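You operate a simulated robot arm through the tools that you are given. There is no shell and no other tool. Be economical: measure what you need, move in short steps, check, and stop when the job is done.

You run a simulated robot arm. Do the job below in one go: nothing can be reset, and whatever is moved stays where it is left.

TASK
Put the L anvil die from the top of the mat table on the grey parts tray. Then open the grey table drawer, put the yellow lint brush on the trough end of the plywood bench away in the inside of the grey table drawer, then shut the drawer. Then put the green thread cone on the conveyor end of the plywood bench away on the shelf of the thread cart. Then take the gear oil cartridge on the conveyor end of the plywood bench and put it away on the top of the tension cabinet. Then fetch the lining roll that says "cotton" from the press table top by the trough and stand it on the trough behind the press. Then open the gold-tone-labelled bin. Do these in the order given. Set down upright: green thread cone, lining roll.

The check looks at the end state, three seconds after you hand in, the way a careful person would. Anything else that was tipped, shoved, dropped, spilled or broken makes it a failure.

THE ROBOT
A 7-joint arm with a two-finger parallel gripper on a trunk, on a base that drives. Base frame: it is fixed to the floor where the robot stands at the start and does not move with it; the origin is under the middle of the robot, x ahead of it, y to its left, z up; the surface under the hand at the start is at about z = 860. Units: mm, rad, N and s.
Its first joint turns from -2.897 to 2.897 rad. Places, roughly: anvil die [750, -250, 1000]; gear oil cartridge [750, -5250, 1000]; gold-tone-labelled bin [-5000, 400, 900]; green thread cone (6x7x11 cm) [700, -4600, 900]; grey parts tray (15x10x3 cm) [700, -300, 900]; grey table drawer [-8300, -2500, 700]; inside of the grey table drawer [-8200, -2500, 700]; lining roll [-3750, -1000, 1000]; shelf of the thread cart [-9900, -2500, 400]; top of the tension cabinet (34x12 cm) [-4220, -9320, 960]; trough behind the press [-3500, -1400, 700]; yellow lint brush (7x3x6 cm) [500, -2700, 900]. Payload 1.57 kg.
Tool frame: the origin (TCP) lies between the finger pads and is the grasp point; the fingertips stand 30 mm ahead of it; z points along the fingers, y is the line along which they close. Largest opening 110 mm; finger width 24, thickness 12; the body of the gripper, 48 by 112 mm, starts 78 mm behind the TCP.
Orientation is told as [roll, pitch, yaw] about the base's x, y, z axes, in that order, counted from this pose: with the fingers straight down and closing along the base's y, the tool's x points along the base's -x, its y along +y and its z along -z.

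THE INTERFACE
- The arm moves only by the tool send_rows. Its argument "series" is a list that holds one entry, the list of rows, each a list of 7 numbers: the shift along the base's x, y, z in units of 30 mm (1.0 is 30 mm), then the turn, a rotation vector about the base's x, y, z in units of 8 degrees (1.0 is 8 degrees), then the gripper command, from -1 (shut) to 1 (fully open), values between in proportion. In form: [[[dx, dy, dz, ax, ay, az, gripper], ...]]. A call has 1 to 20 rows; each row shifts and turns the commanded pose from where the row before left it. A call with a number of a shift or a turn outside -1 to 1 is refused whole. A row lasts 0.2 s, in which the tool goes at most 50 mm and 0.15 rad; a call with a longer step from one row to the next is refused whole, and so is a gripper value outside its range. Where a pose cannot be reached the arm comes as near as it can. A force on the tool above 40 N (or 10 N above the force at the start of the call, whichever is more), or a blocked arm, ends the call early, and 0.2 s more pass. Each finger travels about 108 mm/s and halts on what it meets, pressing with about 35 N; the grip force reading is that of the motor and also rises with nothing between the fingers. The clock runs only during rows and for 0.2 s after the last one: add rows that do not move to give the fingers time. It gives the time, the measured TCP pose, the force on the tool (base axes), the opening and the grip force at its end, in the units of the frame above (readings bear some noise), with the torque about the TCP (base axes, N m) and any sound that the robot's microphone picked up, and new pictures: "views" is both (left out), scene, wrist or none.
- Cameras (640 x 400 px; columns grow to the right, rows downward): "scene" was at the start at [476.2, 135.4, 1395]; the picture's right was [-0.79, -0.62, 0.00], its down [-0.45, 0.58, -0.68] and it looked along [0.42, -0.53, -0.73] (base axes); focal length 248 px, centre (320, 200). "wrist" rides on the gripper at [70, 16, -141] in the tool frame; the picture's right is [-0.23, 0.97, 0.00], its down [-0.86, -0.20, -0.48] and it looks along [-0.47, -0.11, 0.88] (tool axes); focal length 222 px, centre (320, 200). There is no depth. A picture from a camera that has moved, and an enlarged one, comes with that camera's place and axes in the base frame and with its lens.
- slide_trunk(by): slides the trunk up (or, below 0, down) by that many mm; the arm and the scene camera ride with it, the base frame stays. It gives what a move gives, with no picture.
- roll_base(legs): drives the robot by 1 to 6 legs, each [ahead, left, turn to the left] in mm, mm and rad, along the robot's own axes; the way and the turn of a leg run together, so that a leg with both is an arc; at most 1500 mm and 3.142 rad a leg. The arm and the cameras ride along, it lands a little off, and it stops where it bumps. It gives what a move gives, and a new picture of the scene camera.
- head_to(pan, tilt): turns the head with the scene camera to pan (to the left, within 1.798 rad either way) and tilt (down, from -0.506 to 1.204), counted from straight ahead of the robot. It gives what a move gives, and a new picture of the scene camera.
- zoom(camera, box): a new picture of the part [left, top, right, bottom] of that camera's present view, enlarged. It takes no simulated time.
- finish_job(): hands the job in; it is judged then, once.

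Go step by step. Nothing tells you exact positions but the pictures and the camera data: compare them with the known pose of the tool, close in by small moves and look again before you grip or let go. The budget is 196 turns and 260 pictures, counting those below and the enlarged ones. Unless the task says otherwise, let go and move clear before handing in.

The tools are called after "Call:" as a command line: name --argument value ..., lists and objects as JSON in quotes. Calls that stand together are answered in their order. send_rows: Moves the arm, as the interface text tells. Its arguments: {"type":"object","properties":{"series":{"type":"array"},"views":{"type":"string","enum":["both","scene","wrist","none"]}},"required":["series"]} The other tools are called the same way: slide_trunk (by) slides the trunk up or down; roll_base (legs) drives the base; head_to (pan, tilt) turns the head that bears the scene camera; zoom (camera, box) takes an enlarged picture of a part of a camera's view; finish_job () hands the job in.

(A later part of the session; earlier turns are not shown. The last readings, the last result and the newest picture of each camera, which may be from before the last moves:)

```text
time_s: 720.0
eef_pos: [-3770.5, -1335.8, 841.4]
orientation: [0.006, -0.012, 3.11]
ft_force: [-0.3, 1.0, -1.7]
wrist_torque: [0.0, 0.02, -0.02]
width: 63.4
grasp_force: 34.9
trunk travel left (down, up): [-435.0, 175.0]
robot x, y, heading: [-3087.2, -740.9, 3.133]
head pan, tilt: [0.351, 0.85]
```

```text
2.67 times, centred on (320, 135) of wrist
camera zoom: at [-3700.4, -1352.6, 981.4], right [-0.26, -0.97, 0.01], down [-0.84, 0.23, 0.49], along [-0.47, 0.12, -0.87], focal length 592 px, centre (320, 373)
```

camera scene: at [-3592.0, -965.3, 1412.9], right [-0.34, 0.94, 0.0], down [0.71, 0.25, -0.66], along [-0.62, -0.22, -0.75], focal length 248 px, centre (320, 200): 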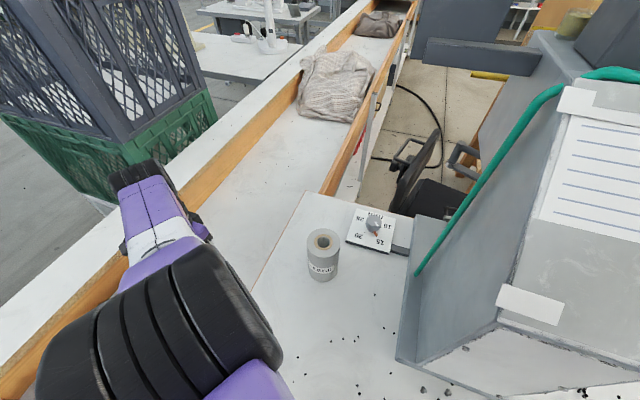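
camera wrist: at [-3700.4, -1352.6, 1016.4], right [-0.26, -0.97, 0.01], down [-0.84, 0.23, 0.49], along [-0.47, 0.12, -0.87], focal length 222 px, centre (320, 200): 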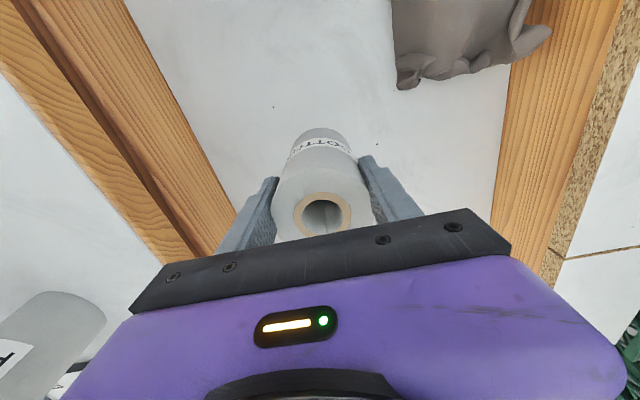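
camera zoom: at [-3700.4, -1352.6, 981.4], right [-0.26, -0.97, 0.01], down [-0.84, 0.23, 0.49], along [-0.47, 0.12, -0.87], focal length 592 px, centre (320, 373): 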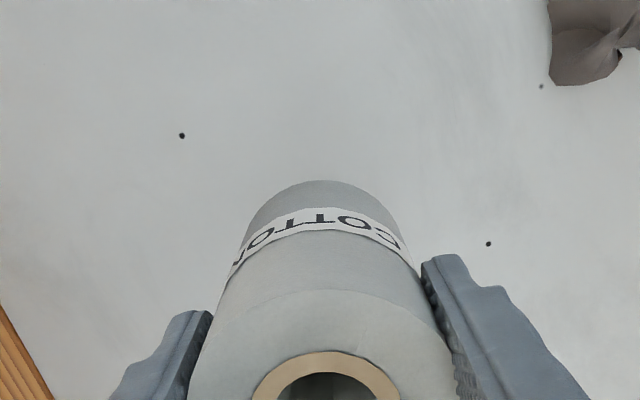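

Call:
slide_trunk --by -14

Call:
slide_trunk --by -8

```text
time_s: 720.6
eef_pos: [-3770.9, -1334.5, 827.3]
orientation: [0.005, -0.014, 3.111]
ft_force: [-0.1, -1.0, -1.1]
wrist_torque: [0.02, 0.02, 0.01]
width: 63.2
grasp_force: 35.4
trunk travel left (down, up): [-421.0, 189.0]
robot x, y, heading: [-3089.4, -744.6, 3.135]
head pan, tilt: [0.351, 0.85]
```

```text
time_s: 721.2
eef_pos: [-3771.2, -1334.9, 819.5]
orientation: [0.004, -0.014, 3.112]
ft_force: [0.3, 1.2, -1.0]
wrist_torque: [0.01, 0.01, -0.01]
width: 63.3
grasp_force: 35.0
trunk travel left (down, up): [-413.0, 197.0]
robot x, y, heading: [-3092.4, -740.5, 3.132]
head pan, tilt: [0.351, 0.85]
```

Call:
slide_trunk --by -6

Call:
slide_trunk --by -5

Call:
zoom --camera "wrist" --box '[200, 60, 440, 210]'

```text
time_s: 721.8
eef_pos: [-3771.6, -1335.2, 814.7]
orientation: [0.005, -0.014, 3.109]
ft_force: [0.1, 0.8, -1.6]
wrist_torque: [-0.02, -0.03, 0.01]
width: 62.9
grasp_force: 34.7
trunk travel left (down, up): [-407.0, 203.0]
robot x, y, heading: [-3091.7, -739.7, 3.133]
head pan, tilt: [0.351, 0.85]
```

```text
time_s: 722.3
eef_pos: [-3770.8, -1335.8, 808.5]
orientation: [0.005, -0.015, 3.11]
ft_force: [-0.3, -1.2, -1.3]
wrist_torque: [0.01, 0.05, 0.02]
width: 63.0
grasp_force: 34.7
trunk travel left (down, up): [-402.0, 208.0]
robot x, y, heading: [-3089.2, -736.8, 3.136]
head pan, tilt: [0.351, 0.85]
```

```text
2.67 times, centred on (320, 135) of wrist
camera zoom: at [-3700.4, -1352.6, 948.3], right [-0.26, -0.97, 0.01], down [-0.84, 0.23, 0.49], along [-0.47, 0.12, -0.87], focal length 592 px, centre (320, 373)
```

zoom: 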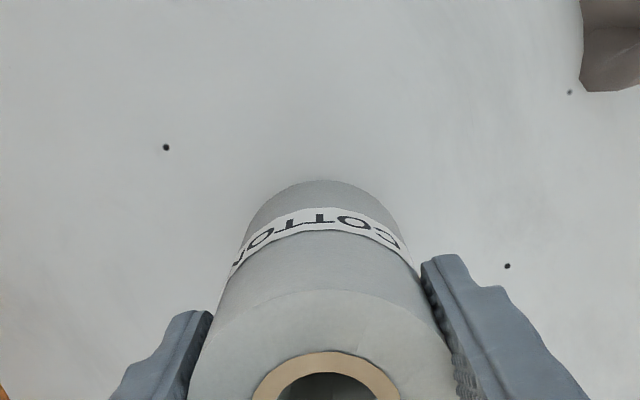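

Call:
slide_trunk --by -8

Call:
slide_trunk --by -5

Call:
slide_trunk --by -4

```text
time_s: 722.9
eef_pos: [-3771.1, -1335.2, 801.8]
orientation: [0.006, -0.012, 3.11]
ft_force: [0.0, -0.2, -1.3]
wrist_torque: [0.0, -0.02, 0.0]
width: 63.3
grasp_force: 34.6
trunk travel left (down, up): [-394.0, 216.0]
robot x, y, heading: [-3090.3, -742.7, 3.134]
head pan, tilt: [0.351, 0.85]
```

```text
time_s: 723.4
eef_pos: [-3770.2, -1335.8, 795.2]
orientation: [0.006, -0.015, 3.11]
ft_force: [0.6, -0.1, -1.5]
wrist_torque: [-0.01, -0.03, 0.0]
width: 63.1
grasp_force: 35.6
trunk travel left (down, up): [-389.0, 221.0]
robot x, y, heading: [-3085.4, -740.4, 3.131]
head pan, tilt: [0.351, 0.85]
```

```text
time_s: 723.9
eef_pos: [-3771.4, -1336.0, 792.9]
orientation: [0.004, -0.015, 3.111]
ft_force: [-0.7, -0.1, -1.5]
wrist_torque: [0.0, 0.01, 0.0]
width: 63.1
grasp_force: 34.9
trunk travel left (down, up): [-385.0, 225.0]
robot x, y, heading: [-3087.6, -741.4, 3.133]
head pan, tilt: [0.351, 0.85]
```

Call:
slide_trunk --by -4

Call:
slide_trunk --by -4

Call:
slide_trunk --by -4

Call:
send_rows --series '[[[0, 0, 0, 0, 0, 0, -1]]]' --views "both"

```text
time_s: 724.5
eef_pos: [-3770.8, -1335.4, 790.8]
orientation: [0.005, -0.013, 3.109]
ft_force: [4.6, 6.0, 17.6]
wrist_torque: [1.13, -0.25, -0.22]
width: 63.2
grasp_force: 34.8
trunk travel left (down, up): [-381.0, 229.0]
robot x, y, heading: [-3090.9, -735.7, 3.132]
head pan, tilt: [0.351, 0.85]
```

```text
time_s: 724.9
eef_pos: [-3771.1, -1335.9, 789.6]
orientation: [0.009, -0.016, 3.11]
ft_force: [1.3, -0.6, 10.5]
wrist_torque: [0.36, -0.01, -0.07]
width: 63.0
grasp_force: 35.3
trunk travel left (down, up): [-378.0, 232.0]
robot x, y, heading: [-3087.8, -741.1, 3.13]
head pan, tilt: [0.351, 0.85]
stopped: the force on the tool passed its limit at 45 N (the readings are from after the stop); the commanded pose is now the measured one
```

```text
time_s: 725.4
eef_pos: [-3771.9, -1338.1, 790.2]
orientation: [0.008, -0.017, 3.111]
ft_force: [0.4, 1.0, 9.8]
wrist_torque: [0.39, -0.1, -0.09]
width: 63.1
grasp_force: 35.5
trunk travel left (down, up): [-375.0, 235.0]
robot x, y, heading: [-3088.8, -742.7, 3.134]
head pan, tilt: [0.351, 0.85]
stopped: the force on the tool passed its limit at 40 N (the readings are from after the stop); the commanded pose is now the measured one
```

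```text
time_s: 725.8
eef_pos: [-3772.7, -1338.2, 790.6]
orientation: [0.008, -0.018, 3.111]
ft_force: [-0.1, 0.8, 11.5]
wrist_torque: [0.46, -0.01, -0.01]
width: 63.3
grasp_force: 35.0
trunk travel left (down, up): [-375.0, 235.0]
robot x, y, heading: [-3087.1, -745.0, 3.134]
head pan, tilt: [0.351, 0.85]
camera scene: at [-3591.6, -964.8, 1317.8], right [-0.34, 0.94, 0.0], down [0.71, 0.25, -0.66], along [-0.62, -0.22, -0.75], focal length 248 px, centre (320, 200)
camera wrist: at [-3701.5, -1354.6, 929.1], right [-0.26, -0.97, 0.01], down [-0.84, 0.23, 0.49], along [-0.48, 0.12, -0.87], focal length 222 px, centre (320, 200)
```

scene: 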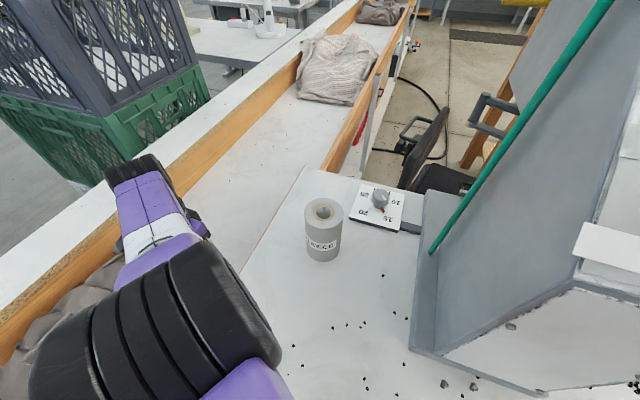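
wrist: 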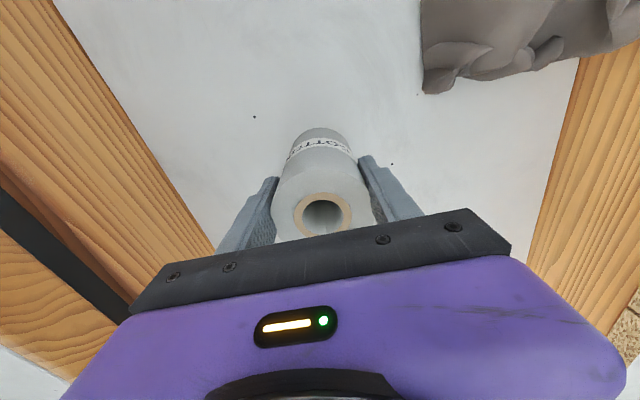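

The roll stands on the trough floor. Releasing slowly and raising straight up.

Call:
send_rows --series '[[[0, 0, 0.03, 0, 0, 0, 0.2], [0, 0, 0, 0, 0, 0, 0.3], [0, 0, 0, 0, 0, 0, 0.45], [0, 0, 0, 0, 0, 0, 0.55], [0, 0, 0, 0, 0, 0, 0.55]]]' --views "wrist"

```text
time_s: 727.0
eef_pos: [-3772.5, -1336.9, 790.4]
orientation: [0.007, -0.016, 3.109]
ft_force: [-0.5, 0.2, -1.0]
wrist_torque: [0.01, 0.0, -0.04]
width: 85.3
grasp_force: 0.0
trunk travel left (down, up): [-375.0, 235.0]
robot x, y, heading: [-3089.4, -742.8, 3.133]
head pan, tilt: [0.351, 0.85]
camera wrist: at [-3701.4, -1354.5, 929.6], right [-0.26, -0.97, 0.01], down [-0.84, 0.23, 0.49], along [-0.48, 0.12, -0.87], focal length 222 px, centre (320, 200)
```

wrist: 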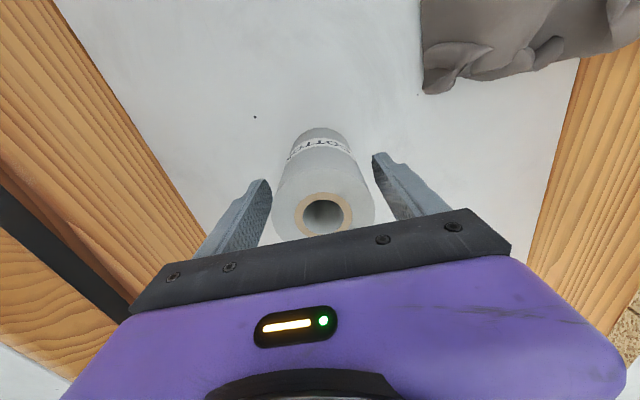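

Roll stands free between the fingers. Raising with the trunk.

Call:
slide_trunk --by 300

Call:
send_rows --series '[[[0, 0, 0, 0, 0, 0, 0.55]]]' --views "both"

```text
time_s: 729.5
eef_pos: [-3772.1, -1337.0, 1025.2]
orientation: [0.008, -0.016, 3.109]
ft_force: [0.2, 0.1, -0.6]
wrist_torque: [0.0, -0.03, -0.02]
width: 85.3
grasp_force: 0.0
out of reach, approached as far as the arm can: row 1
trunk travel left (down, up): [-610.0, 0.0]
robot x, y, heading: [-3092.9, -741.1, 3.128]
head pan, tilt: [0.351, 0.85]
```

```text
time_s: 729.9
eef_pos: [-3773.3, -1336.6, 1025.6]
orientation: [0.007, -0.016, 3.11]
ft_force: [0.4, 0.3, 0.0]
wrist_torque: [-0.02, 0.02, -0.02]
width: 85.2
grasp_force: 0.1
trunk travel left (down, up): [-610.0, 0.0]
robot x, y, heading: [-3083.5, -741.3, 3.132]
head pan, tilt: [0.351, 0.85]
camera scene: at [-3591.9, -965.1, 1552.8], right [-0.34, 0.94, 0.0], down [0.71, 0.25, -0.66], along [-0.62, -0.22, -0.75], focal length 248 px, centre (320, 200)
camera wrist: at [-3701.4, -1354.5, 1164.7], right [-0.26, -0.97, 0.01], down [-0.84, 0.23, 0.49], along [-0.48, 0.12, -0.87], focal length 222 px, centre (320, 200)
```

scene: 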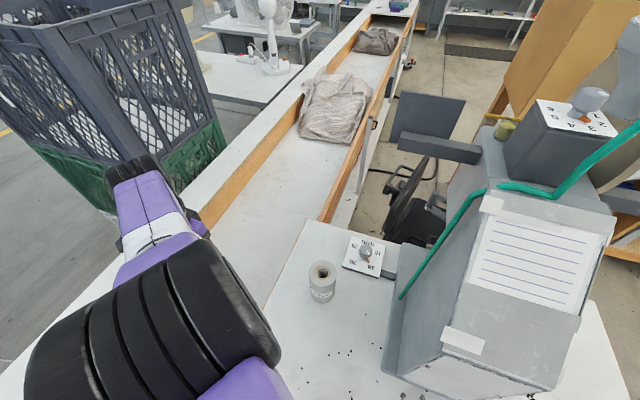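
wrist: 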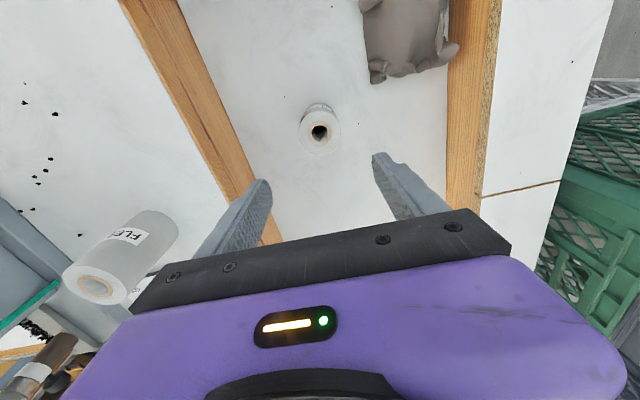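

The cotton roll stands upright in the trough. Now I back off and tuck the arm for the gold-labelled bin at the rack.

Call:
roll_base --legs '[[-480, 0, 0]]'

Call:
send_rows --series '[[[0.1, 1, 0.3, 0, 0, 0, -0.2], [0.1, 1, 0.3, 0, 0, 0, -0.2], [0.1, 1, 0.3, 0, 0, 0, -0.2], [0.1, 1, 0.3, 0, 0, 0, -0.2], [0, 1, 0.3, 0, 0, 0, -0.2], [0, 1, 0.3, 0, 0, 0, -0.2], [0, 1, 0.3, 0, 0, 0, -0.2], [0, 1, 0.3, 0, 0, 0, -0.2], [0, 1, 0.3, 0, 0, 0, -0.2], [0, 1, 0.3, 0, 0, 0, -0.2], [0, 1, 0, 0, 0, 0, -0.2], [0, 1, 0, 0, 0, 0, -0.2], [0, 1, 0, 0, 0, 0, -0.2], [0, 1, 0, 0, 0, 0, -0.2], [0, 1, 0, 0, 0, 0, -0.2], [0, 1, 0, 0, 0, 0, -0.2], [0, 1, 0, 0, 0, 0, -0.2], [0, 0, 0, 0, 0, 0, -0.2]]]' --views "none"

Call:
roll_base --legs '[[0, -1130, 0], [900, 0, 0]]'

Call:
head_to --pan 0.05 --tilt 0.4

```text
time_s: 732.7
eef_pos: [-3294.4, -1342.4, 1026.6]
orientation: [0.006, -0.016, 3.111]
ft_force: [-0.3, -0.4, -0.4]
wrist_torque: [0.02, -0.01, -0.01]
width: 85.2
grasp_force: 0.0
trunk travel left (down, up): [-610.0, 0.0]
robot x, y, heading: [-2609.0, -741.1, 3.13]
head pan, tilt: [0.351, 0.85]
camera scene: at [-3113.9, -969.7, 1552.8], right [-0.34, 0.94, 0.0], down [0.71, 0.25, -0.66], along [-0.62, -0.22, -0.75], focal length 248 px, centre (320, 200)
```

scene: 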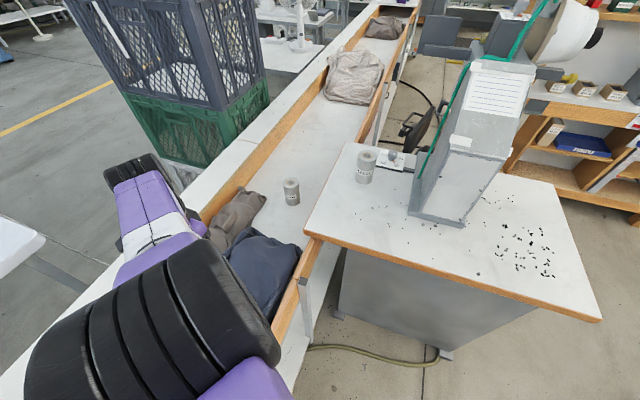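

```text
time_s: 736.5
eef_pos: [-3530.0, -1102.8, 1034.7]
orientation: [0.005, -0.013, 3.109]
ft_force: [0.3, -0.1, -0.1]
wrist_torque: [0.04, 0.01, 0.0]
width: 44.2
grasp_force: 0.1
out of reach, approached as far as the arm can: row 1, 2, 3, 4, 5, 6, 7, 8, 9, 10, 11, 12, 13, 14, 15, 16, 17
trunk travel left (down, up): [-610.0, 0.0]
robot x, y, heading: [-2610.8, -744.1, 3.135]
head pan, tilt: [0.351, 0.85]
```

```text
time_s: 746.5
eef_pos: [-4392.4, 24.7, 1034.5]
orientation: [0.007, -0.014, 3.108]
ft_force: [0.5, -0.5, 0.0]
wrist_torque: [-0.04, -0.02, 0.02]
width: 44.4
grasp_force: 0.1
trunk travel left (down, up): [-610.0, 0.0]
robot x, y, heading: [-3470.8, 382.5, 3.127]
head pan, tilt: [0.351, 0.85]
camera scene: at [-3975.2, 157.3, 1552.9], right [-0.33, 0.94, 0.0], down [0.71, 0.25, -0.66], along [-0.62, -0.22, -0.75], focal length 248 px, centre (320, 200)
```

scene: 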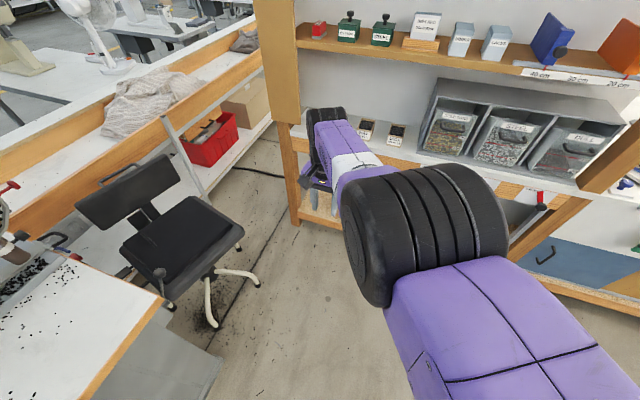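

```text
time_s: 747.4
eef_pos: [-4392.2, 25.5, 1036.0]
orientation: [0.005, -0.012, 3.109]
ft_force: [0.5, -0.1, 0.0]
wrist_torque: [-0.03, -0.02, 0.01]
width: 44.0
grasp_force: 0.1
trunk travel left (down, up): [-610.0, 0.0]
robot x, y, heading: [-3471.5, 381.8, 3.131]
head pan, tilt: [0.051, 0.4]
camera scene: at [-3994.1, 179.6, 1591.9], right [-0.04, 1.0, 0.0], down [0.39, 0.02, -0.92], along [-0.92, -0.04, -0.39], focal length 248 px, centre (320, 200)
```

scene: 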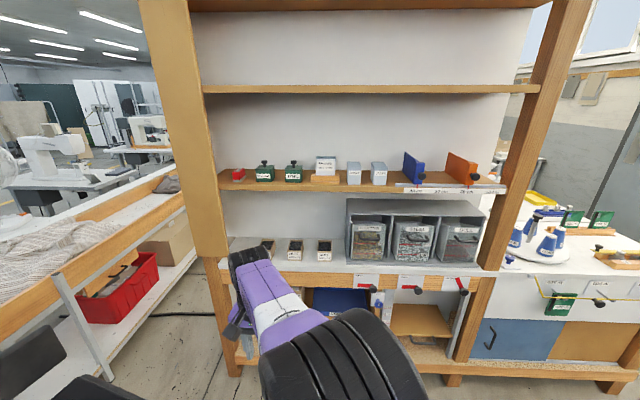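

Three grey bins on the rack. Zooming in on labels.

Call:
zoom --camera "scene" --box '[336, 190, 496, 290]'

```text
4.00 times, centred on (416, 240) of scene
camera zoom: at [-3994.1, 179.6, 1591.9], right [-0.04, 1.0, 0.0], down [0.39, 0.02, -0.92], along [-0.92, -0.04, -0.39], focal length 993 px, centre (-64, 40)
```

zoom: 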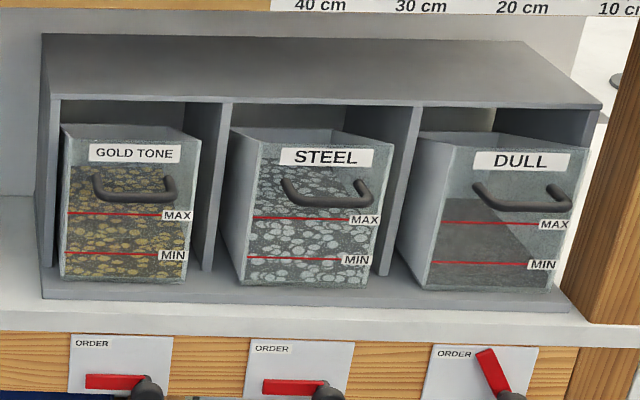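

The left bin is labelled "GOLD TONE" and has a front bar handle. I bring the arm in front of the robot first.

Call:
send_rows --series '[[[0.6, 0.6, 0.3, 0, 0, 0, -0.2], [0.6, 0.6, 0.3, 0, 0, 0, -0.2], [0.6, 0.6, 0.3, 0, 0, 0, -0.2], [0.6, 0.6, 0.3, 0, 0, 0, -0.2], [0.6, 0.8, 0.3, 0, 0, 0, -0.2], [0.6, 0.8, 0.3, 0, 0, 0, -0.2], [0.6, 0.8, 0.3, 0, 0, 0, -0.2], [0.6, 0.8, 0.3, 0, 0, 0, -0.2], [0.6, 0.8, 0.3, 0, 0, 0, -0.2], [0.6, 0.8, 0.3, 0, 0, 0, -0.2], [0.6, 0.8, 0.3, 0, 0, 0, -0.2], [0.6, 0.8, 0.3, 0, 0, 0, -0.2], [0.6, 0.8, 0.3, 0, 0, 0, -0.2], [0.6, 0.8, 0.3, 0, 0, 0, -0.2], [0.5, 0.8, 0.3, 0, 0, 0, -0.2], [0, 0, 0, 0, 0, 0, -0.2]]]'

```text
time_s: 750.8
eef_pos: [-4463.7, 162.3, 1083.5]
orientation: [0.005, -0.011, 3.108]
ft_force: [-0.1, 0.2, -1.6]
wrist_torque: [0.05, 0.02, 0.01]
width: 44.0
grasp_force: 0.1
out of reach, approached as far as the arm can: row 1, 2, 3, 4, 5, 6, 7, 8, 9, 10, 11, 12, 13, 14, 15
trunk travel left (down, up): [-610.0, 0.0]
robot x, y, heading: [-3473.5, 381.6, 3.132]
head pan, tilt: [0.051, 0.4]
camera scene: at [-3994.2, 179.8, 1592.0], right [-0.04, 1.0, 0.0], down [0.39, 0.02, -0.92], along [-0.92, -0.04, -0.39], focal length 248 px, centre (320, 200)
camera wrist: at [-4393.2, 144.7, 1223.7], right [-0.26, -0.97, 0.01], down [-0.84, 0.23, 0.49], along [-0.47, 0.12, -0.87], focal length 222 px, centre (320, 200)
```

scene: 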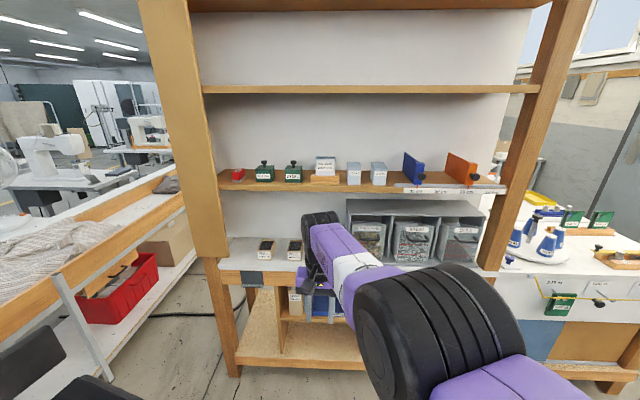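
wrist: 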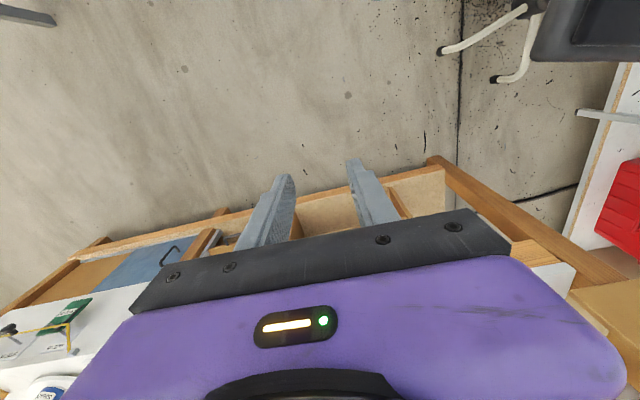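

The arm seems stuck in a stretched posture; I try lifting and tilting to unfold it.

Call:
send_rows --series '[[[0.3, 0, 0, 0, 1, 0, -0.2], [0.3, 0, 0, 0, 1, 0, -0.2], [0.3, 0, 0, 0, 1, 0, -0.2], [0.3, 0, 0, 0, 1, 0, -0.2], [0, 0, 0, 0, 0, 0, -0.2], [0, 0, 0, 0, 0, 0, -0.2]]]'

```text
time_s: 752.1
eef_pos: [-4559.6, 112.1, 1056.6]
orientation: [0.026, -0.571, 3.102]
ft_force: [0.9, -0.1, 0.2]
wrist_torque: [0.03, 0.02, -0.01]
width: 44.1
grasp_force: 0.0
out of reach, approached as far as the arm can: row 1, 2, 3, 4
trunk travel left (down, up): [-610.0, 0.0]
robot x, y, heading: [-3474.6, 381.3, 3.132]
head pan, tilt: [0.051, 0.4]
camera scene: at [-3994.1, 179.6, 1592.0], right [-0.04, 1.0, 0.0], down [0.39, 0.02, -0.92], along [-0.92, -0.04, -0.39], focal length 248 px, centre (320, 200)
camera wrist: at [-4426.0, 95.8, 1137.5], right [-0.22, -0.97, 0.14], down [-0.45, 0.23, 0.86], along [-0.86, 0.12, -0.49], focal length 222 px, centre (320, 200)
```

scene: 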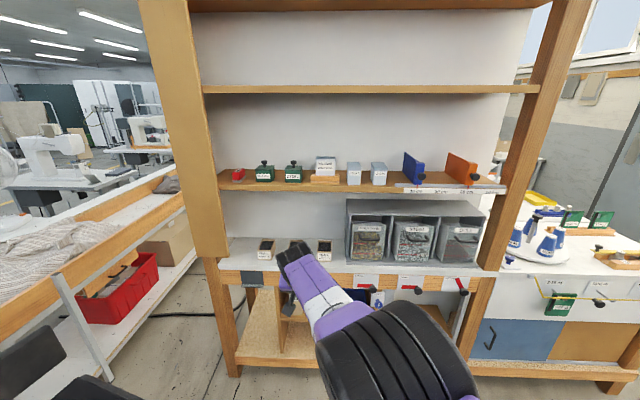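
wrist: 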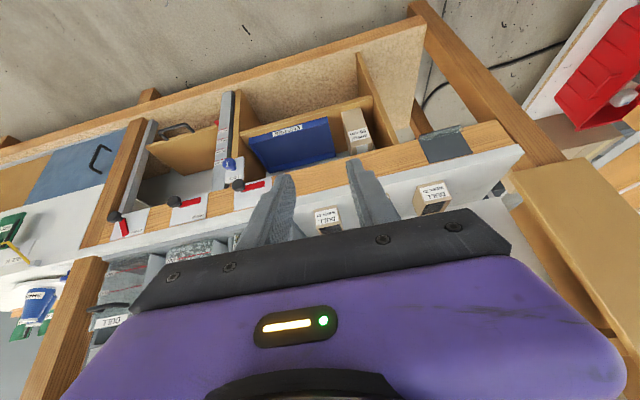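

Call:
roll_base --legs '[[-300, 0, 0]]'

Call:
send_rows --series '[[[0, 0, 1, 0, 0, 0, -0.2], [0, 0, 1, 0, 0, 0, -0.2], [0, 0, 1, 0, 0, 0, -0.2], [0, 0, 1, 0, 0, 0, -0.2], [0, 0, 1, 0, 0, 0, -0.2], [0, 0, 0, 0, 0, 0, -0.2]]]' --views "scene"

```text
time_s: 754.2
eef_pos: [-4257.9, 116.3, 1058.2]
orientation: [0.026, -0.572, 3.096]
ft_force: [-0.1, 0.9, 0.9]
wrist_torque: [-0.03, 0.0, 0.01]
width: 43.9
grasp_force: 0.1
trunk travel left (down, up): [-610.0, 0.0]
robot x, y, heading: [-3168.0, 377.2, 3.127]
head pan, tilt: [0.051, 0.4]
camera scene: at [-3692.5, 178.9, 1591.9], right [-0.03, 1.0, 0.0], down [0.39, 0.01, -0.92], along [-0.92, -0.03, -0.39], focal length 248 px, centre (320, 200)
```

scene: 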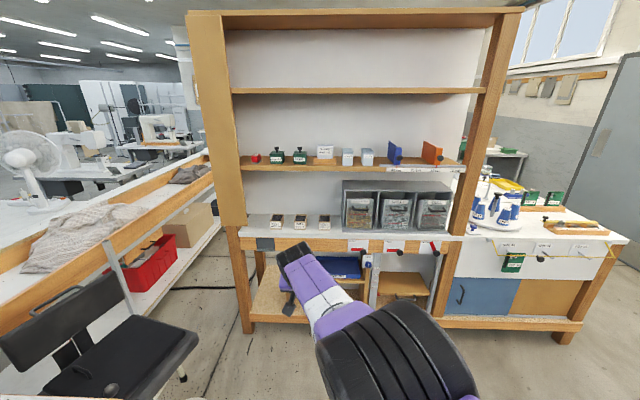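

```text
time_s: 755.6
eef_pos: [-4277.6, 109.3, 1204.2]
orientation: [0.025, -0.568, 3.097]
ft_force: [-0.4, 0.8, 0.9]
wrist_torque: [-0.01, 0.04, 0.03]
width: 44.1
grasp_force: 0.0
out of reach, approached as far as the arm can: row 1, 2, 4
trunk travel left (down, up): [-610.0, 0.0]
robot x, y, heading: [-3170.0, 376.0, 3.13]
head pan, tilt: [0.051, 0.4]
camera scene: at [-3692.2, 179.0, 1592.0], right [-0.03, 1.0, 0.0], down [0.39, 0.01, -0.92], along [-0.92, -0.03, -0.39], focal length 248 px, centre (320, 200)
```

scene: 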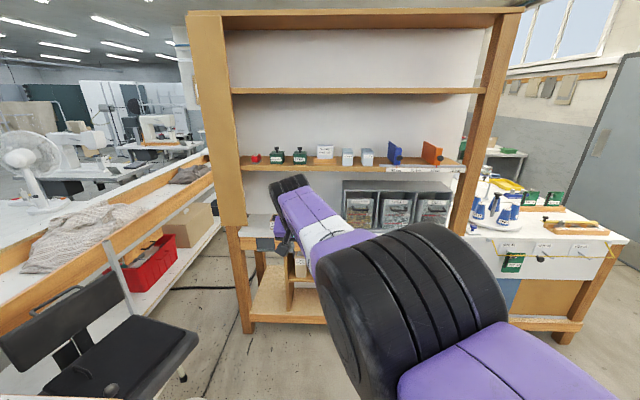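

Call:
send_rows --series '[[[0.5, 0, 0.3, 0, 0, 0, -0.2], [0.6, 0, 0.3, 0, 0, 0, -0.2], [0.6, 0, 0.3, 0, 0, 0, -0.2], [0.6, 0, 0.3, 0, 0, 0, -0.2], [0.6, 0, 0.3, 0, 0, 0, -0.2], [0.6, 0, 0.3, 0, 0, 0, -0.2], [0, 0, 0, 0, 0, 0, -0.2]]]' --views "scene"

```text
time_s: 757.2
eef_pos: [-4258.9, 70.4, 1259.7]
orientation: [0.023, -0.567, 3.097]
ft_force: [-0.4, -0.5, 0.5]
wrist_torque: [-0.01, -0.02, 0.0]
width: 43.7
grasp_force: 0.0
out of reach, approached as far as the arm can: row 1, 2, 3, 4, 5, 6
trunk travel left (down, up): [-610.0, 0.0]
robot x, y, heading: [-3165.0, 377.1, 3.127]
head pan, tilt: [0.051, 0.4]
camera scene: at [-3692.2, 178.9, 1592.0], right [-0.03, 1.0, 0.0], down [0.39, 0.01, -0.92], along [-0.92, -0.03, -0.39], focal length 248 px, centre (320, 200)
```

scene: 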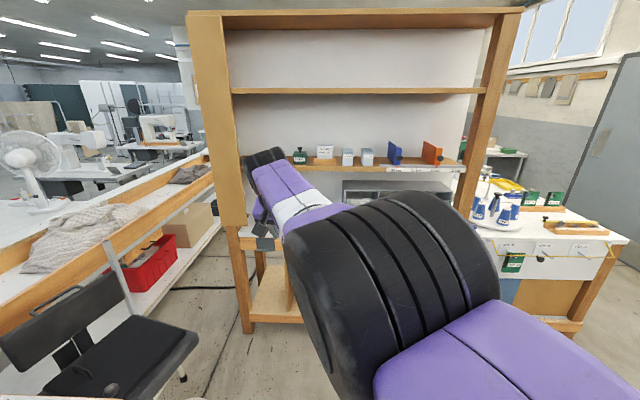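

The elbow is straight and won't refold, but base and trunk can do the translating. I turn the tool to point horizontally at the rack instead.

Call:
send_rows --series '[[[-0.5, 0, 0.8, 0, 0.95, 0, -0.2], [-0.5, 0, 0.8, 0, 0.95, 0, -0.2], [-0.5, 0, 0.8, 0, 0.95, 0, -0.2], [-0.5, 0, 0.8, 0, 0.95, 0, -0.2], [-0.5, 0, 0.8, 0, 0.95, 0, -0.2], [-0.5, 0, 0.8, 0, 0.95, 0, -0.2], [-0.4, 0, 0.5, 0, 0.7, 0, -0.2], [0, 0, 0, 0, 0, 0, -0.2], [0, 0, 0, 0, 0, 0, -0.2]]]'

```text
time_s: 759.2
eef_pos: [-4371.4, 73.5, 1419.8]
orientation: [0.343, -1.457, 2.797]
ft_force: [0.1, 0.6, -0.4]
wrist_torque: [0.01, 0.01, -0.02]
width: 43.8
grasp_force: 0.0
out of reach, approached as far as the arm can: row 1, 2, 3, 6, 7
trunk travel left (down, up): [-610.0, 0.0]
robot x, y, heading: [-3168.0, 374.6, 3.125]
head pan, tilt: [0.051, 0.4]
camera scene: at [-3692.4, 179.0, 1591.9], right [-0.03, 1.0, 0.0], down [0.39, 0.01, -0.92], along [-0.92, -0.03, -0.39], focal length 248 px, centre (320, 200)
camera wrist: at [-4225.0, 53.5, 1364.6], right [-0.03, -0.96, 0.26], down [0.39, 0.23, 0.89], along [-0.92, 0.13, 0.37], focal length 222 px, centre (320, 200)
```

scene: 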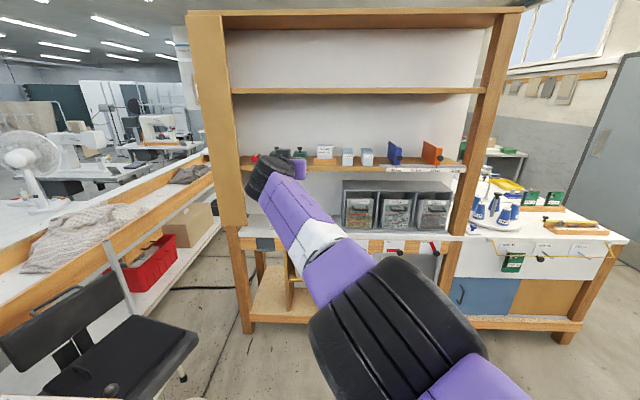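
wrist: 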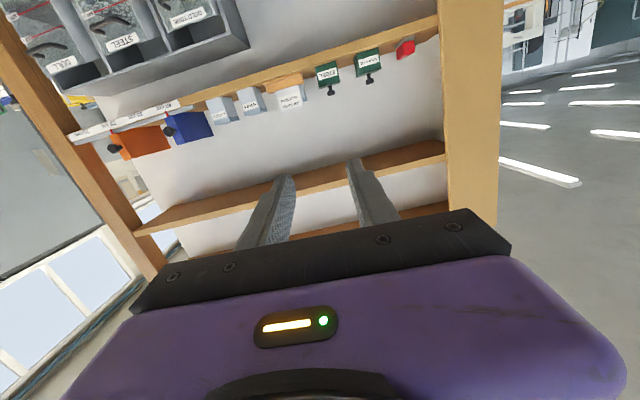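

Call:
send_rows --series '[[[0.8, 0, -0.3, 0, 0, 0, -0.2], [0.8, 0, -0.3, 0, 0, 0, -0.2], [0.8, 0, -0.3, 0, 0, 0, -0.2], [0.8, 0, -0.3, 0, 0, 0, -0.2], [0, 0, 0, 0, 0, 0, -0.2]]]' --views "scene"

```text
time_s: 760.4
eef_pos: [-4276.0, 74.9, 1383.8]
orientation: [0.342, -1.458, 2.797]
ft_force: [0.2, -0.1, 0.4]
wrist_torque: [0.0, -0.04, 0.01]
width: 44.0
grasp_force: 0.1
trunk travel left (down, up): [-610.0, 0.0]
robot x, y, heading: [-3169.8, 375.9, 3.129]
head pan, tilt: [0.051, 0.4]
camera scene: at [-3692.3, 179.0, 1592.0], right [-0.03, 1.0, 0.0], down [0.39, 0.01, -0.92], along [-0.92, -0.03, -0.39], focal length 248 px, centre (320, 200)
```

scene: 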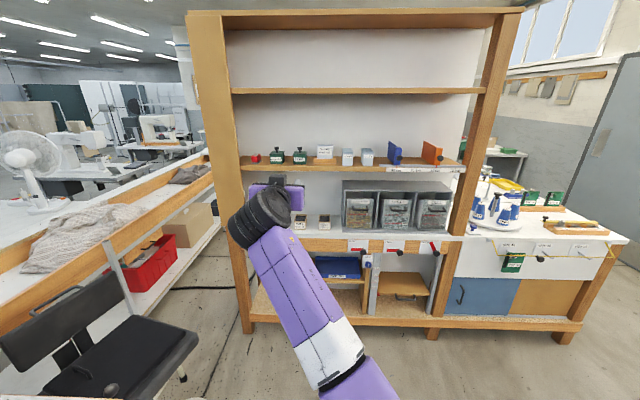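

It's free again. Now I roll the tool 90° so the fingers close vertically, while moving toward the bin's y.

Call:
send_rows --series '[[[0.2, 0.8, -0.3, 0.932, 0, 0.1, -0.2], [0.2, 0.8, -0.3, 0.932, 0, 0.1, -0.2], [0.2, 0.8, -0.3, 0.932, 0, 0.1, -0.2], [0.2, 0.8, -0.3, 0.932, 0, 0.1, -0.2], [0.2, 0.8, -0.3, 0.932, 0, 0.1, -0.2], [0.2, 0.8, -0.3, 0.932, 0, 0.1, -0.2], [0, 0.8, -0.3, 0.932, 0, 0.1, -0.2], [0, 0.8, -0.3, 0.932, 0, 0.1, -0.2], [0, 0.8, -0.3, 0.932, 0, 0.1, -0.2], [0, 0.8, -0.3, 0.932, 0, 0.1, -0.2], [0, 0.8, -0.3, 0.932, 0, 0.1, -0.2], [0, 0.8, -0.3, 0.932, 0, 0.1, -0.2], [0, 0, 0, 0, 0, 0, -0.2], [0, 0, 0, 0, 0, 0, -0.2]]]'

```text
time_s: 763.4
eef_pos: [-4241.6, 363.6, 1275.1]
orientation: [-1.463, -0.037, -1.574]
ft_force: [0.1, 0.1, -0.5]
wrist_torque: [0.0, -0.02, -0.03]
width: 43.9
grasp_force: 0.0
trunk travel left (down, up): [-610.0, 0.0]
robot x, y, heading: [-3167.3, 377.8, 3.126]
head pan, tilt: [0.051, 0.4]
camera scene: at [-3692.3, 179.1, 1592.0], right [-0.03, 1.0, 0.0], down [0.39, 0.01, -0.92], along [-0.92, -0.03, -0.39], focal length 248 px, centre (320, 200)
camera wrist: at [-4098.9, 431.7, 1270.3], right [0.1, -0.26, -0.96], down [0.45, -0.85, 0.28], along [-0.89, -0.46, 0.03], focal length 222 px, centre (320, 200)
```

scene: 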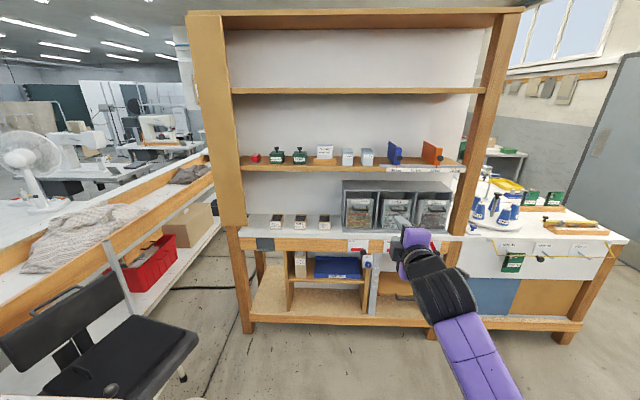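
wrist: 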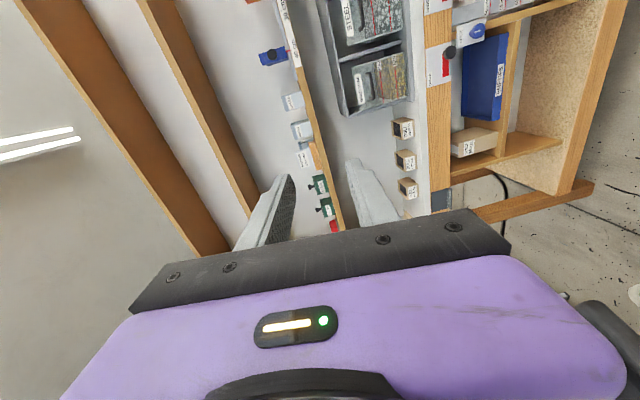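

Call:
zoom --camera "scene" --box '[330, 175, 458, 255]'

Call:
zoom --camera "wrist" --box '[310, 0, 438, 110]'

```text
5.00 times, centred on (394, 215) of scene
camera zoom: at [-3692.3, 179.1, 1592.0], right [-0.03, 1.0, 0.0], down [0.39, 0.01, -0.92], along [-0.92, -0.03, -0.39], focal length 1241 px, centre (-50, 125)
```

zoom: 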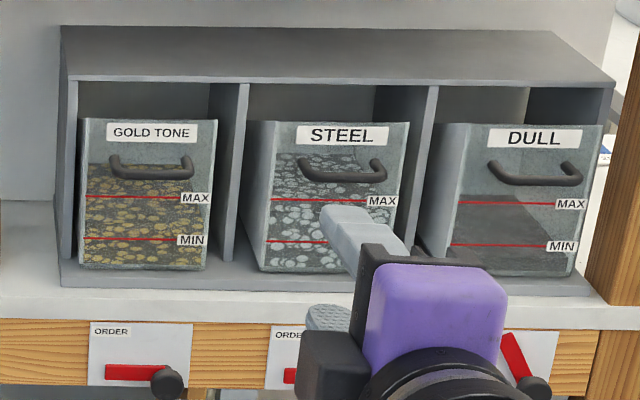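

```text
3.64 times, centred on (374, 55) of wrist
camera zoom: at [-4098.9, 431.7, 1270.3], right [0.1, -0.26, -0.96], down [0.45, -0.85, 0.28], along [-0.89, -0.46, 0.03], focal length 808 px, centre (124, 727)
```

zoom: 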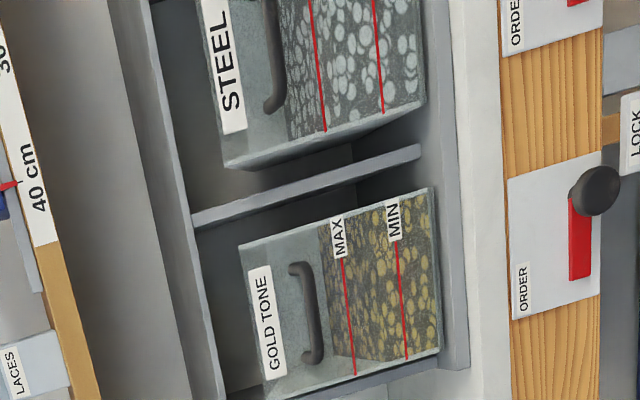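

Handle bar at about [-4928, 363, 1015]. I lower the trunk, retract a bit, then drive up to it.

Call:
slide_trunk --by -250

Call:
send_rows --series '[[[0.9, 0, 0, 0, 0, 0, 0], [0.9, 0, 0, 0, 0, 0, 0], [0.9, 0, 0, 0, 0, 0, 0], [0.9, 0, 0, 0, 0, 0, 0], [0.9, 0, 0, 0, 0, 0, 0], [0, 0, 0, 0, 0, 0, 0]]]' --views "none"

Call:
roll_base --legs '[[710, 0, 0]]'

Call:
send_rows --series '[[[0, 0, 0, 0, 0, 0, 0]]]' --views "wrist"

```text
time_s: 766.0
eef_pos: [-4241.4, 361.2, 1025.1]
orientation: [-1.463, -0.038, -1.575]
ft_force: [0.0, -0.2, -0.5]
wrist_torque: [-0.01, 0.01, 0.0]
width: 44.2
grasp_force: 0.0
trunk travel left (down, up): [-360.0, 250.0]
robot x, y, heading: [-3168.1, 373.9, 3.126]
head pan, tilt: [0.051, 0.4]
```

```text
time_s: 767.4
eef_pos: [-4105.2, 360.4, 1025.1]
orientation: [-1.463, -0.036, -1.575]
ft_force: [-0.1, 1.2, -1.1]
wrist_torque: [0.03, 0.0, 0.02]
width: 55.1
grasp_force: 0.0
trunk travel left (down, up): [-360.0, 250.0]
robot x, y, heading: [-3168.6, 375.7, 3.13]
head pan, tilt: [0.051, 0.4]
```

```text
time_s: 771.2
eef_pos: [-4805.5, 381.0, 1024.5]
orientation: [-1.462, -0.037, -1.581]
ft_force: [1.1, -0.2, -0.2]
wrist_torque: [0.01, -0.01, 0.0]
width: 54.9
grasp_force: 0.1
trunk travel left (down, up): [-360.0, 250.0]
robot x, y, heading: [-3868.8, 391.0, 3.117]
head pan, tilt: [0.051, 0.4]
camera scene: at [-4393.4, 197.2, 1342.0], right [-0.03, 1.0, 0.0], down [0.39, 0.01, -0.92], along [-0.92, -0.02, -0.39], focal length 248 px, centre (320, 200)
```

scene: 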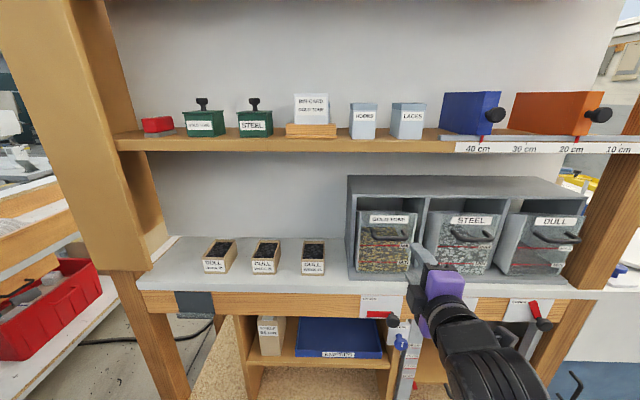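

```text
time_s: 771.6
eef_pos: [-4804.0, 381.4, 1025.3]
orientation: [-1.462, -0.037, -1.581]
ft_force: [-0.4, 0.5, 1.0]
wrist_torque: [0.01, -0.01, -0.01]
width: 55.0
grasp_force: 0.1
trunk travel left (down, up): [-360.0, 250.0]
robot x, y, heading: [-3867.6, 391.0, 3.115]
head pan, tilt: [0.051, 0.4]
camera wrist: at [-4662.6, 450.4, 1020.8], right [0.1, -0.26, -0.96], down [0.44, -0.85, 0.28], along [-0.89, -0.46, 0.03], focal length 222 px, centre (320, 200)
```

wrist: 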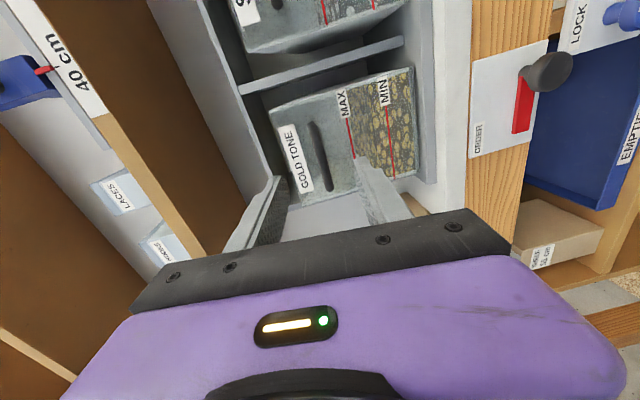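

Call:
send_rows --series '[[[-0.8, -0.12, -0.12, 0, 0, 0, 0], [-0.8, -0.12, -0.12, 0, 0, 0, 0], [-0.8, -0.13, -0.12, 0, 0, 0, 0], [-0.6, 0, 0, 0, 0, 0, 0], [0, 0, 0, 0, 0, 0, 0], [0, 0, 0, 0, 0, 0, 0]]]'

```text
time_s: 773.0
eef_pos: [-4895.7, 368.3, 1015.1]
orientation: [-1.464, -0.038, -1.582]
ft_force: [0.0, 0.4, -0.5]
wrist_torque: [0.0, -0.01, 0.01]
width: 54.9
grasp_force: 0.0
trunk travel left (down, up): [-360.0, 250.0]
robot x, y, heading: [-3863.9, 387.5, 3.119]
head pan, tilt: [0.051, 0.4]
camera scene: at [-4393.3, 197.2, 1342.0], right [-0.03, 1.0, 0.0], down [0.39, 0.01, -0.92], along [-0.92, -0.02, -0.39], focal length 248 px, centre (320, 200)
camera wrist: at [-4753.6, 437.2, 1009.9], right [0.1, -0.26, -0.96], down [0.44, -0.85, 0.28], along [-0.89, -0.46, 0.03], focal length 222 px, centre (320, 200)
```

scene: 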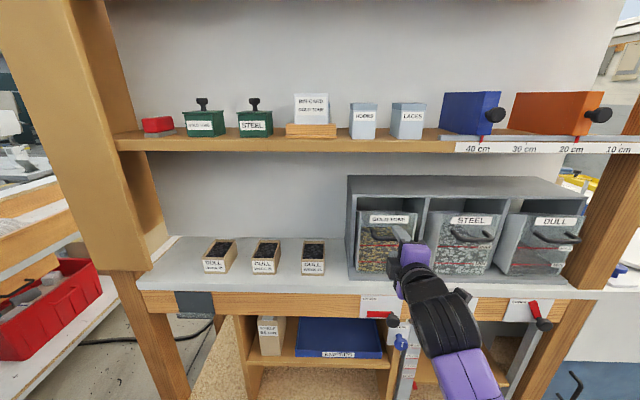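
wrist: 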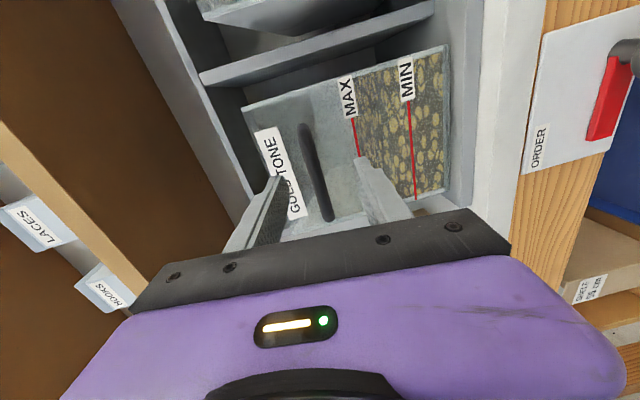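

Call:
send_rows --series '[[[-0.5, 0, -0.05, 0, 0, 0, 0], [-0.4, 0, 0, 0, 0, 0, 0], [-0.2, 0, 0, 0, 0, 0, 0], [-0.2, 0, 0, 0, 0, 0, 0], [0, 0, 0, 0, 0, 0, 0]]]' --views "wrist"

```text
time_s: 774.2
eef_pos: [-4932.8, 370.2, 1012.5]
orientation: [-1.462, -0.039, -1.582]
ft_force: [0.6, -0.6, 0.0]
wrist_torque: [-0.01, -0.01, -0.02]
width: 54.9
grasp_force: 0.1
trunk travel left (down, up): [-360.0, 250.0]
robot x, y, heading: [-3870.1, 391.5, 3.119]
head pan, tilt: [0.051, 0.4]
no pictures are left
```

Pictures are used up, so I continue by force and width readings. Closing on the bar.

Call:
send_rows --series '[[[0, 0, 0, 0, 0, 0, -0.4], [0, 0, 0, 0, 0, 0, -1], [0, 0, 0, 0, 0, 0, -1], [0, 0, 0, 0, 0, 0, -1]]]' --views "none"

```text
time_s: 775.2
eef_pos: [-4933.0, 370.9, 1013.4]
orientation: [-1.464, -0.035, -1.581]
ft_force: [-0.5, 0.4, 4.6]
wrist_torque: [0.8, -0.01, -0.11]
width: 12.5
grasp_force: 29.3
trunk travel left (down, up): [-360.0, 250.0]
robot x, y, heading: [-3868.2, 391.6, 3.117]
head pan, tilt: [0.051, 0.4]
no pictures are left
```

The bar is gripped (12.5 mm). Pulling the bin open.

Call:
send_rows --series '[[[0.3, 0, 0, 0, 0, 0, -1], [0.4, 0, 0, 0, 0, 0, -1], [0.5, 0, 0, 0, 0, 0, -1], [0.5, 0, 0, 0, 0, 0, -1], [0, 0, 0, 0, 0, 0, -1]]]' --views "none"

```text
time_s: 776.1
eef_pos: [-4895.3, 370.8, 998.4]
orientation: [-1.434, -0.036, -1.586]
ft_force: [-7.2, -0.4, -9.8]
wrist_torque: [0.71, 0.0, 0.17]
width: 12.5
grasp_force: 29.8
trunk travel left (down, up): [-360.0, 250.0]
robot x, y, heading: [-3868.0, 389.8, 3.119]
head pan, tilt: [0.051, 0.4]
stopped in row 4: the force on the tool passed its limit at 60 N (the readings are from after the stop); the commanded pose is now the measured one
no pictures are left
```

The handle moves outward and down in an arc, so it's a tilt-out bin. I follow the arc.

Call:
send_rows --series '[[[0, 0, -0.1, 0, 0, 0, -1], [0.24, 0, -0.22, 0, 0.3, 0, -1], [0.24, 0, -0.22, 0, 0.3, 0, -1], [0.25, 0, -0.25, 0, 0.3, 0, -1], [0, 0, 0, 0, 0, 0, -1]]]' --views "none"

```text
time_s: 777.3
eef_pos: [-4871.6, 371.8, 980.8]
orientation: [-1.572, -0.039, -1.58]
ft_force: [4.3, 0.1, 8.4]
wrist_torque: [0.75, 0.1, -0.23]
width: 12.4
grasp_force: 29.1
trunk travel left (down, up): [-360.0, 250.0]
robot x, y, heading: [-3870.3, 393.7, 3.115]
head pan, tilt: [0.051, 0.4]
no pictures are left
```

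Call:
send_rows --series '[[[0.2, 0, -0.18, 0, 0.3, 0, -1], [0.2, 0, -0.2, 0, 0.3, 0, -1], [0, 0, 0, 0, 0, 0, -1]]]' --views "none"

```text
time_s: 778.1
eef_pos: [-4859.9, 370.4, 968.4]
orientation: [-1.659, -0.039, -1.575]
ft_force: [19.5, 1.8, 20.5]
wrist_torque: [0.77, 0.11, 0.0]
width: 12.2
grasp_force: 30.1
trunk travel left (down, up): [-360.0, 250.0]
robot x, y, heading: [-3869.4, 388.5, 3.118]
head pan, tilt: [0.051, 0.4]
no pictures are left
```

Call:
send_rows --series '[[[0.1, 0, 0.08, 0, 0, 0, -1], [0.18, 0, -0.17, 0, 0.3, 0, -1], [0, 0, 0, 0, 0, 0, -1]]]' --views "none"

```text
time_s: 778.9
eef_pos: [-4852.5, 370.8, 958.8]
orientation: [-1.685, -0.041, -1.575]
ft_force: [-5.1, -6.6, -7.9]
wrist_torque: [0.72, -0.09, 0.05]
width: 12.6
grasp_force: 29.3
trunk travel left (down, up): [-360.0, 250.0]
robot x, y, heading: [-3870.8, 392.7, 3.117]
head pan, tilt: [0.051, 0.4]
no pictures are left
```

Call:
send_rows --series '[[[0.17, 0, -0.28, 0, 0.4, 0, -1], [0.15, 0, -0.27, 0, 0.4, 0, -1], [0, 0, 0, 0, 0, 0, -1]]]' --views "none"

```text
time_s: 779.7
eef_pos: [-4841.8, 372.8, 950.9]
orientation: [-1.809, -0.04, -1.572]
ft_force: [-23.7, -3.2, 11.2]
wrist_torque: [0.71, 0.0, -0.11]
width: 12.6
grasp_force: 30.2
trunk travel left (down, up): [-360.0, 250.0]
robot x, y, heading: [-3869.0, 391.8, 3.118]
head pan, tilt: [0.051, 0.4]
no pictures are left
```

The bin has reached its stop (resisting along the arc), fully tilted open. I release and back straight out along the tool axis.

Call:
send_rows --series '[[[-0.05, 0, 0.03, 0, 0, 0, -0.6], [0, 0, 0, 0, 0, 0, -0.2], [0, 0, 0, 0, 0, 0, 0], [0, 0, 0, 0, 0, 0, 0], [0.3, 0, -0.07, 0, 0, 0, 0], [0.5, 0, -0.12, 0, 0, 0, 0], [0.5, 0, -0.12, 0, 0, 0, 0], [0.6, 0, -0.14, 0, 0, 0, 0], [0, 0, 0, 0, 0, 0, 0]]]' --views "none"

```text
time_s: 781.7
eef_pos: [-4787.1, 369.2, 934.8]
orientation: [-1.805, -0.041, -1.571]
ft_force: [0.2, 0.1, 0.3]
wrist_torque: [-0.01, -0.01, 0.02]
width: 55.2
grasp_force: 0.1
trunk travel left (down, up): [-360.0, 250.0]
robot x, y, heading: [-3867.1, 390.9, 3.12]
head pan, tilt: [0.051, 0.4]
no pictures are left
```

Clear. I probe once whether the bin stays open by re-closing at the same place.

Call:
send_rows --series '[[[0, 0, 0, 0, 0, 0, 0], [0, 0, 0, 0, 0, 0, 0], [0, 0, 0, 0, 0, 0, 0], [-0.6, 0, 0.14, 0, 0, 0, 0], [-0.5, 0, 0.12, 0, 0, 0, 0], [-0.5, 0, 0.12, 0, 0, 0, 0], [-0.2, 0, 0.05, 0, 0, 0, 0], [0, 0, 0, 0, 0, 0, -0.3], [0, 0, 0, 0, 0, 0, -0.6], [0, 0, 0, 0, 0, 0, -0.85], [0, 0, 0, 0, 0, 0, -0.85]]]' --views "none"

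```text
time_s: 784.1
eef_pos: [-4839.4, 369.9, 950.3]
orientation: [-1.809, -0.04, -1.571]
ft_force: [2.3, 1.1, 9.6]
wrist_torque: [0.73, 0.11, -0.19]
width: 12.2
grasp_force: 29.2
trunk travel left (down, up): [-360.0, 250.0]
robot x, y, heading: [-3869.2, 390.3, 3.114]
head pan, tilt: [0.051, 0.4]
no pictures are left
```

The bar is still there, so the bin stays open. Releasing again and backing away.

Call:
send_rows --series '[[[0, 0, 0, 0, 0, 0, -0.5], [0, 0, 0, 0, 0, 0, -0.1], [0, 0, 0, 0, 0, 0, 0], [0, 0, 0, 0, 0, 0, 0], [0.3, 0, -0.07, 0, 0, 0, 0], [0.5, 0, -0.12, 0, 0, 0, 0], [0.5, 0, -0.12, 0, 0, 0, 0], [0.6, 0, -0.14, 0, 0, 0, 0], [0.6, 0, -0.14, 0, 0, 0, 0], [0, 0, 0, 0, 0, 0, 0]]]' --views "none"

Call:
roll_base --legs '[[-400, 0, 0]]'

```text
time_s: 786.3
eef_pos: [-4765.5, 367.3, 928.6]
orientation: [-1.807, -0.04, -1.57]
ft_force: [0.8, 0.2, 0.1]
wrist_torque: [-0.02, -0.01, 0.02]
width: 55.0
grasp_force: 0.1
trunk travel left (down, up): [-360.0, 250.0]
robot x, y, heading: [-3869.7, 391.9, 3.122]
head pan, tilt: [0.051, 0.4]
no pictures are left
```

```text
time_s: 788.8
eef_pos: [-4361.8, 358.0, 930.2]
orientation: [-1.806, -0.04, -1.57]
ft_force: [-0.4, 0.1, 0.4]
wrist_torque: [0.02, -0.01, -0.02]
width: 55.0
grasp_force: 0.0
trunk travel left (down, up): [-360.0, 250.0]
robot x, y, heading: [-3465.3, 381.3, 3.116]
head pan, tilt: [0.051, 0.4]
```

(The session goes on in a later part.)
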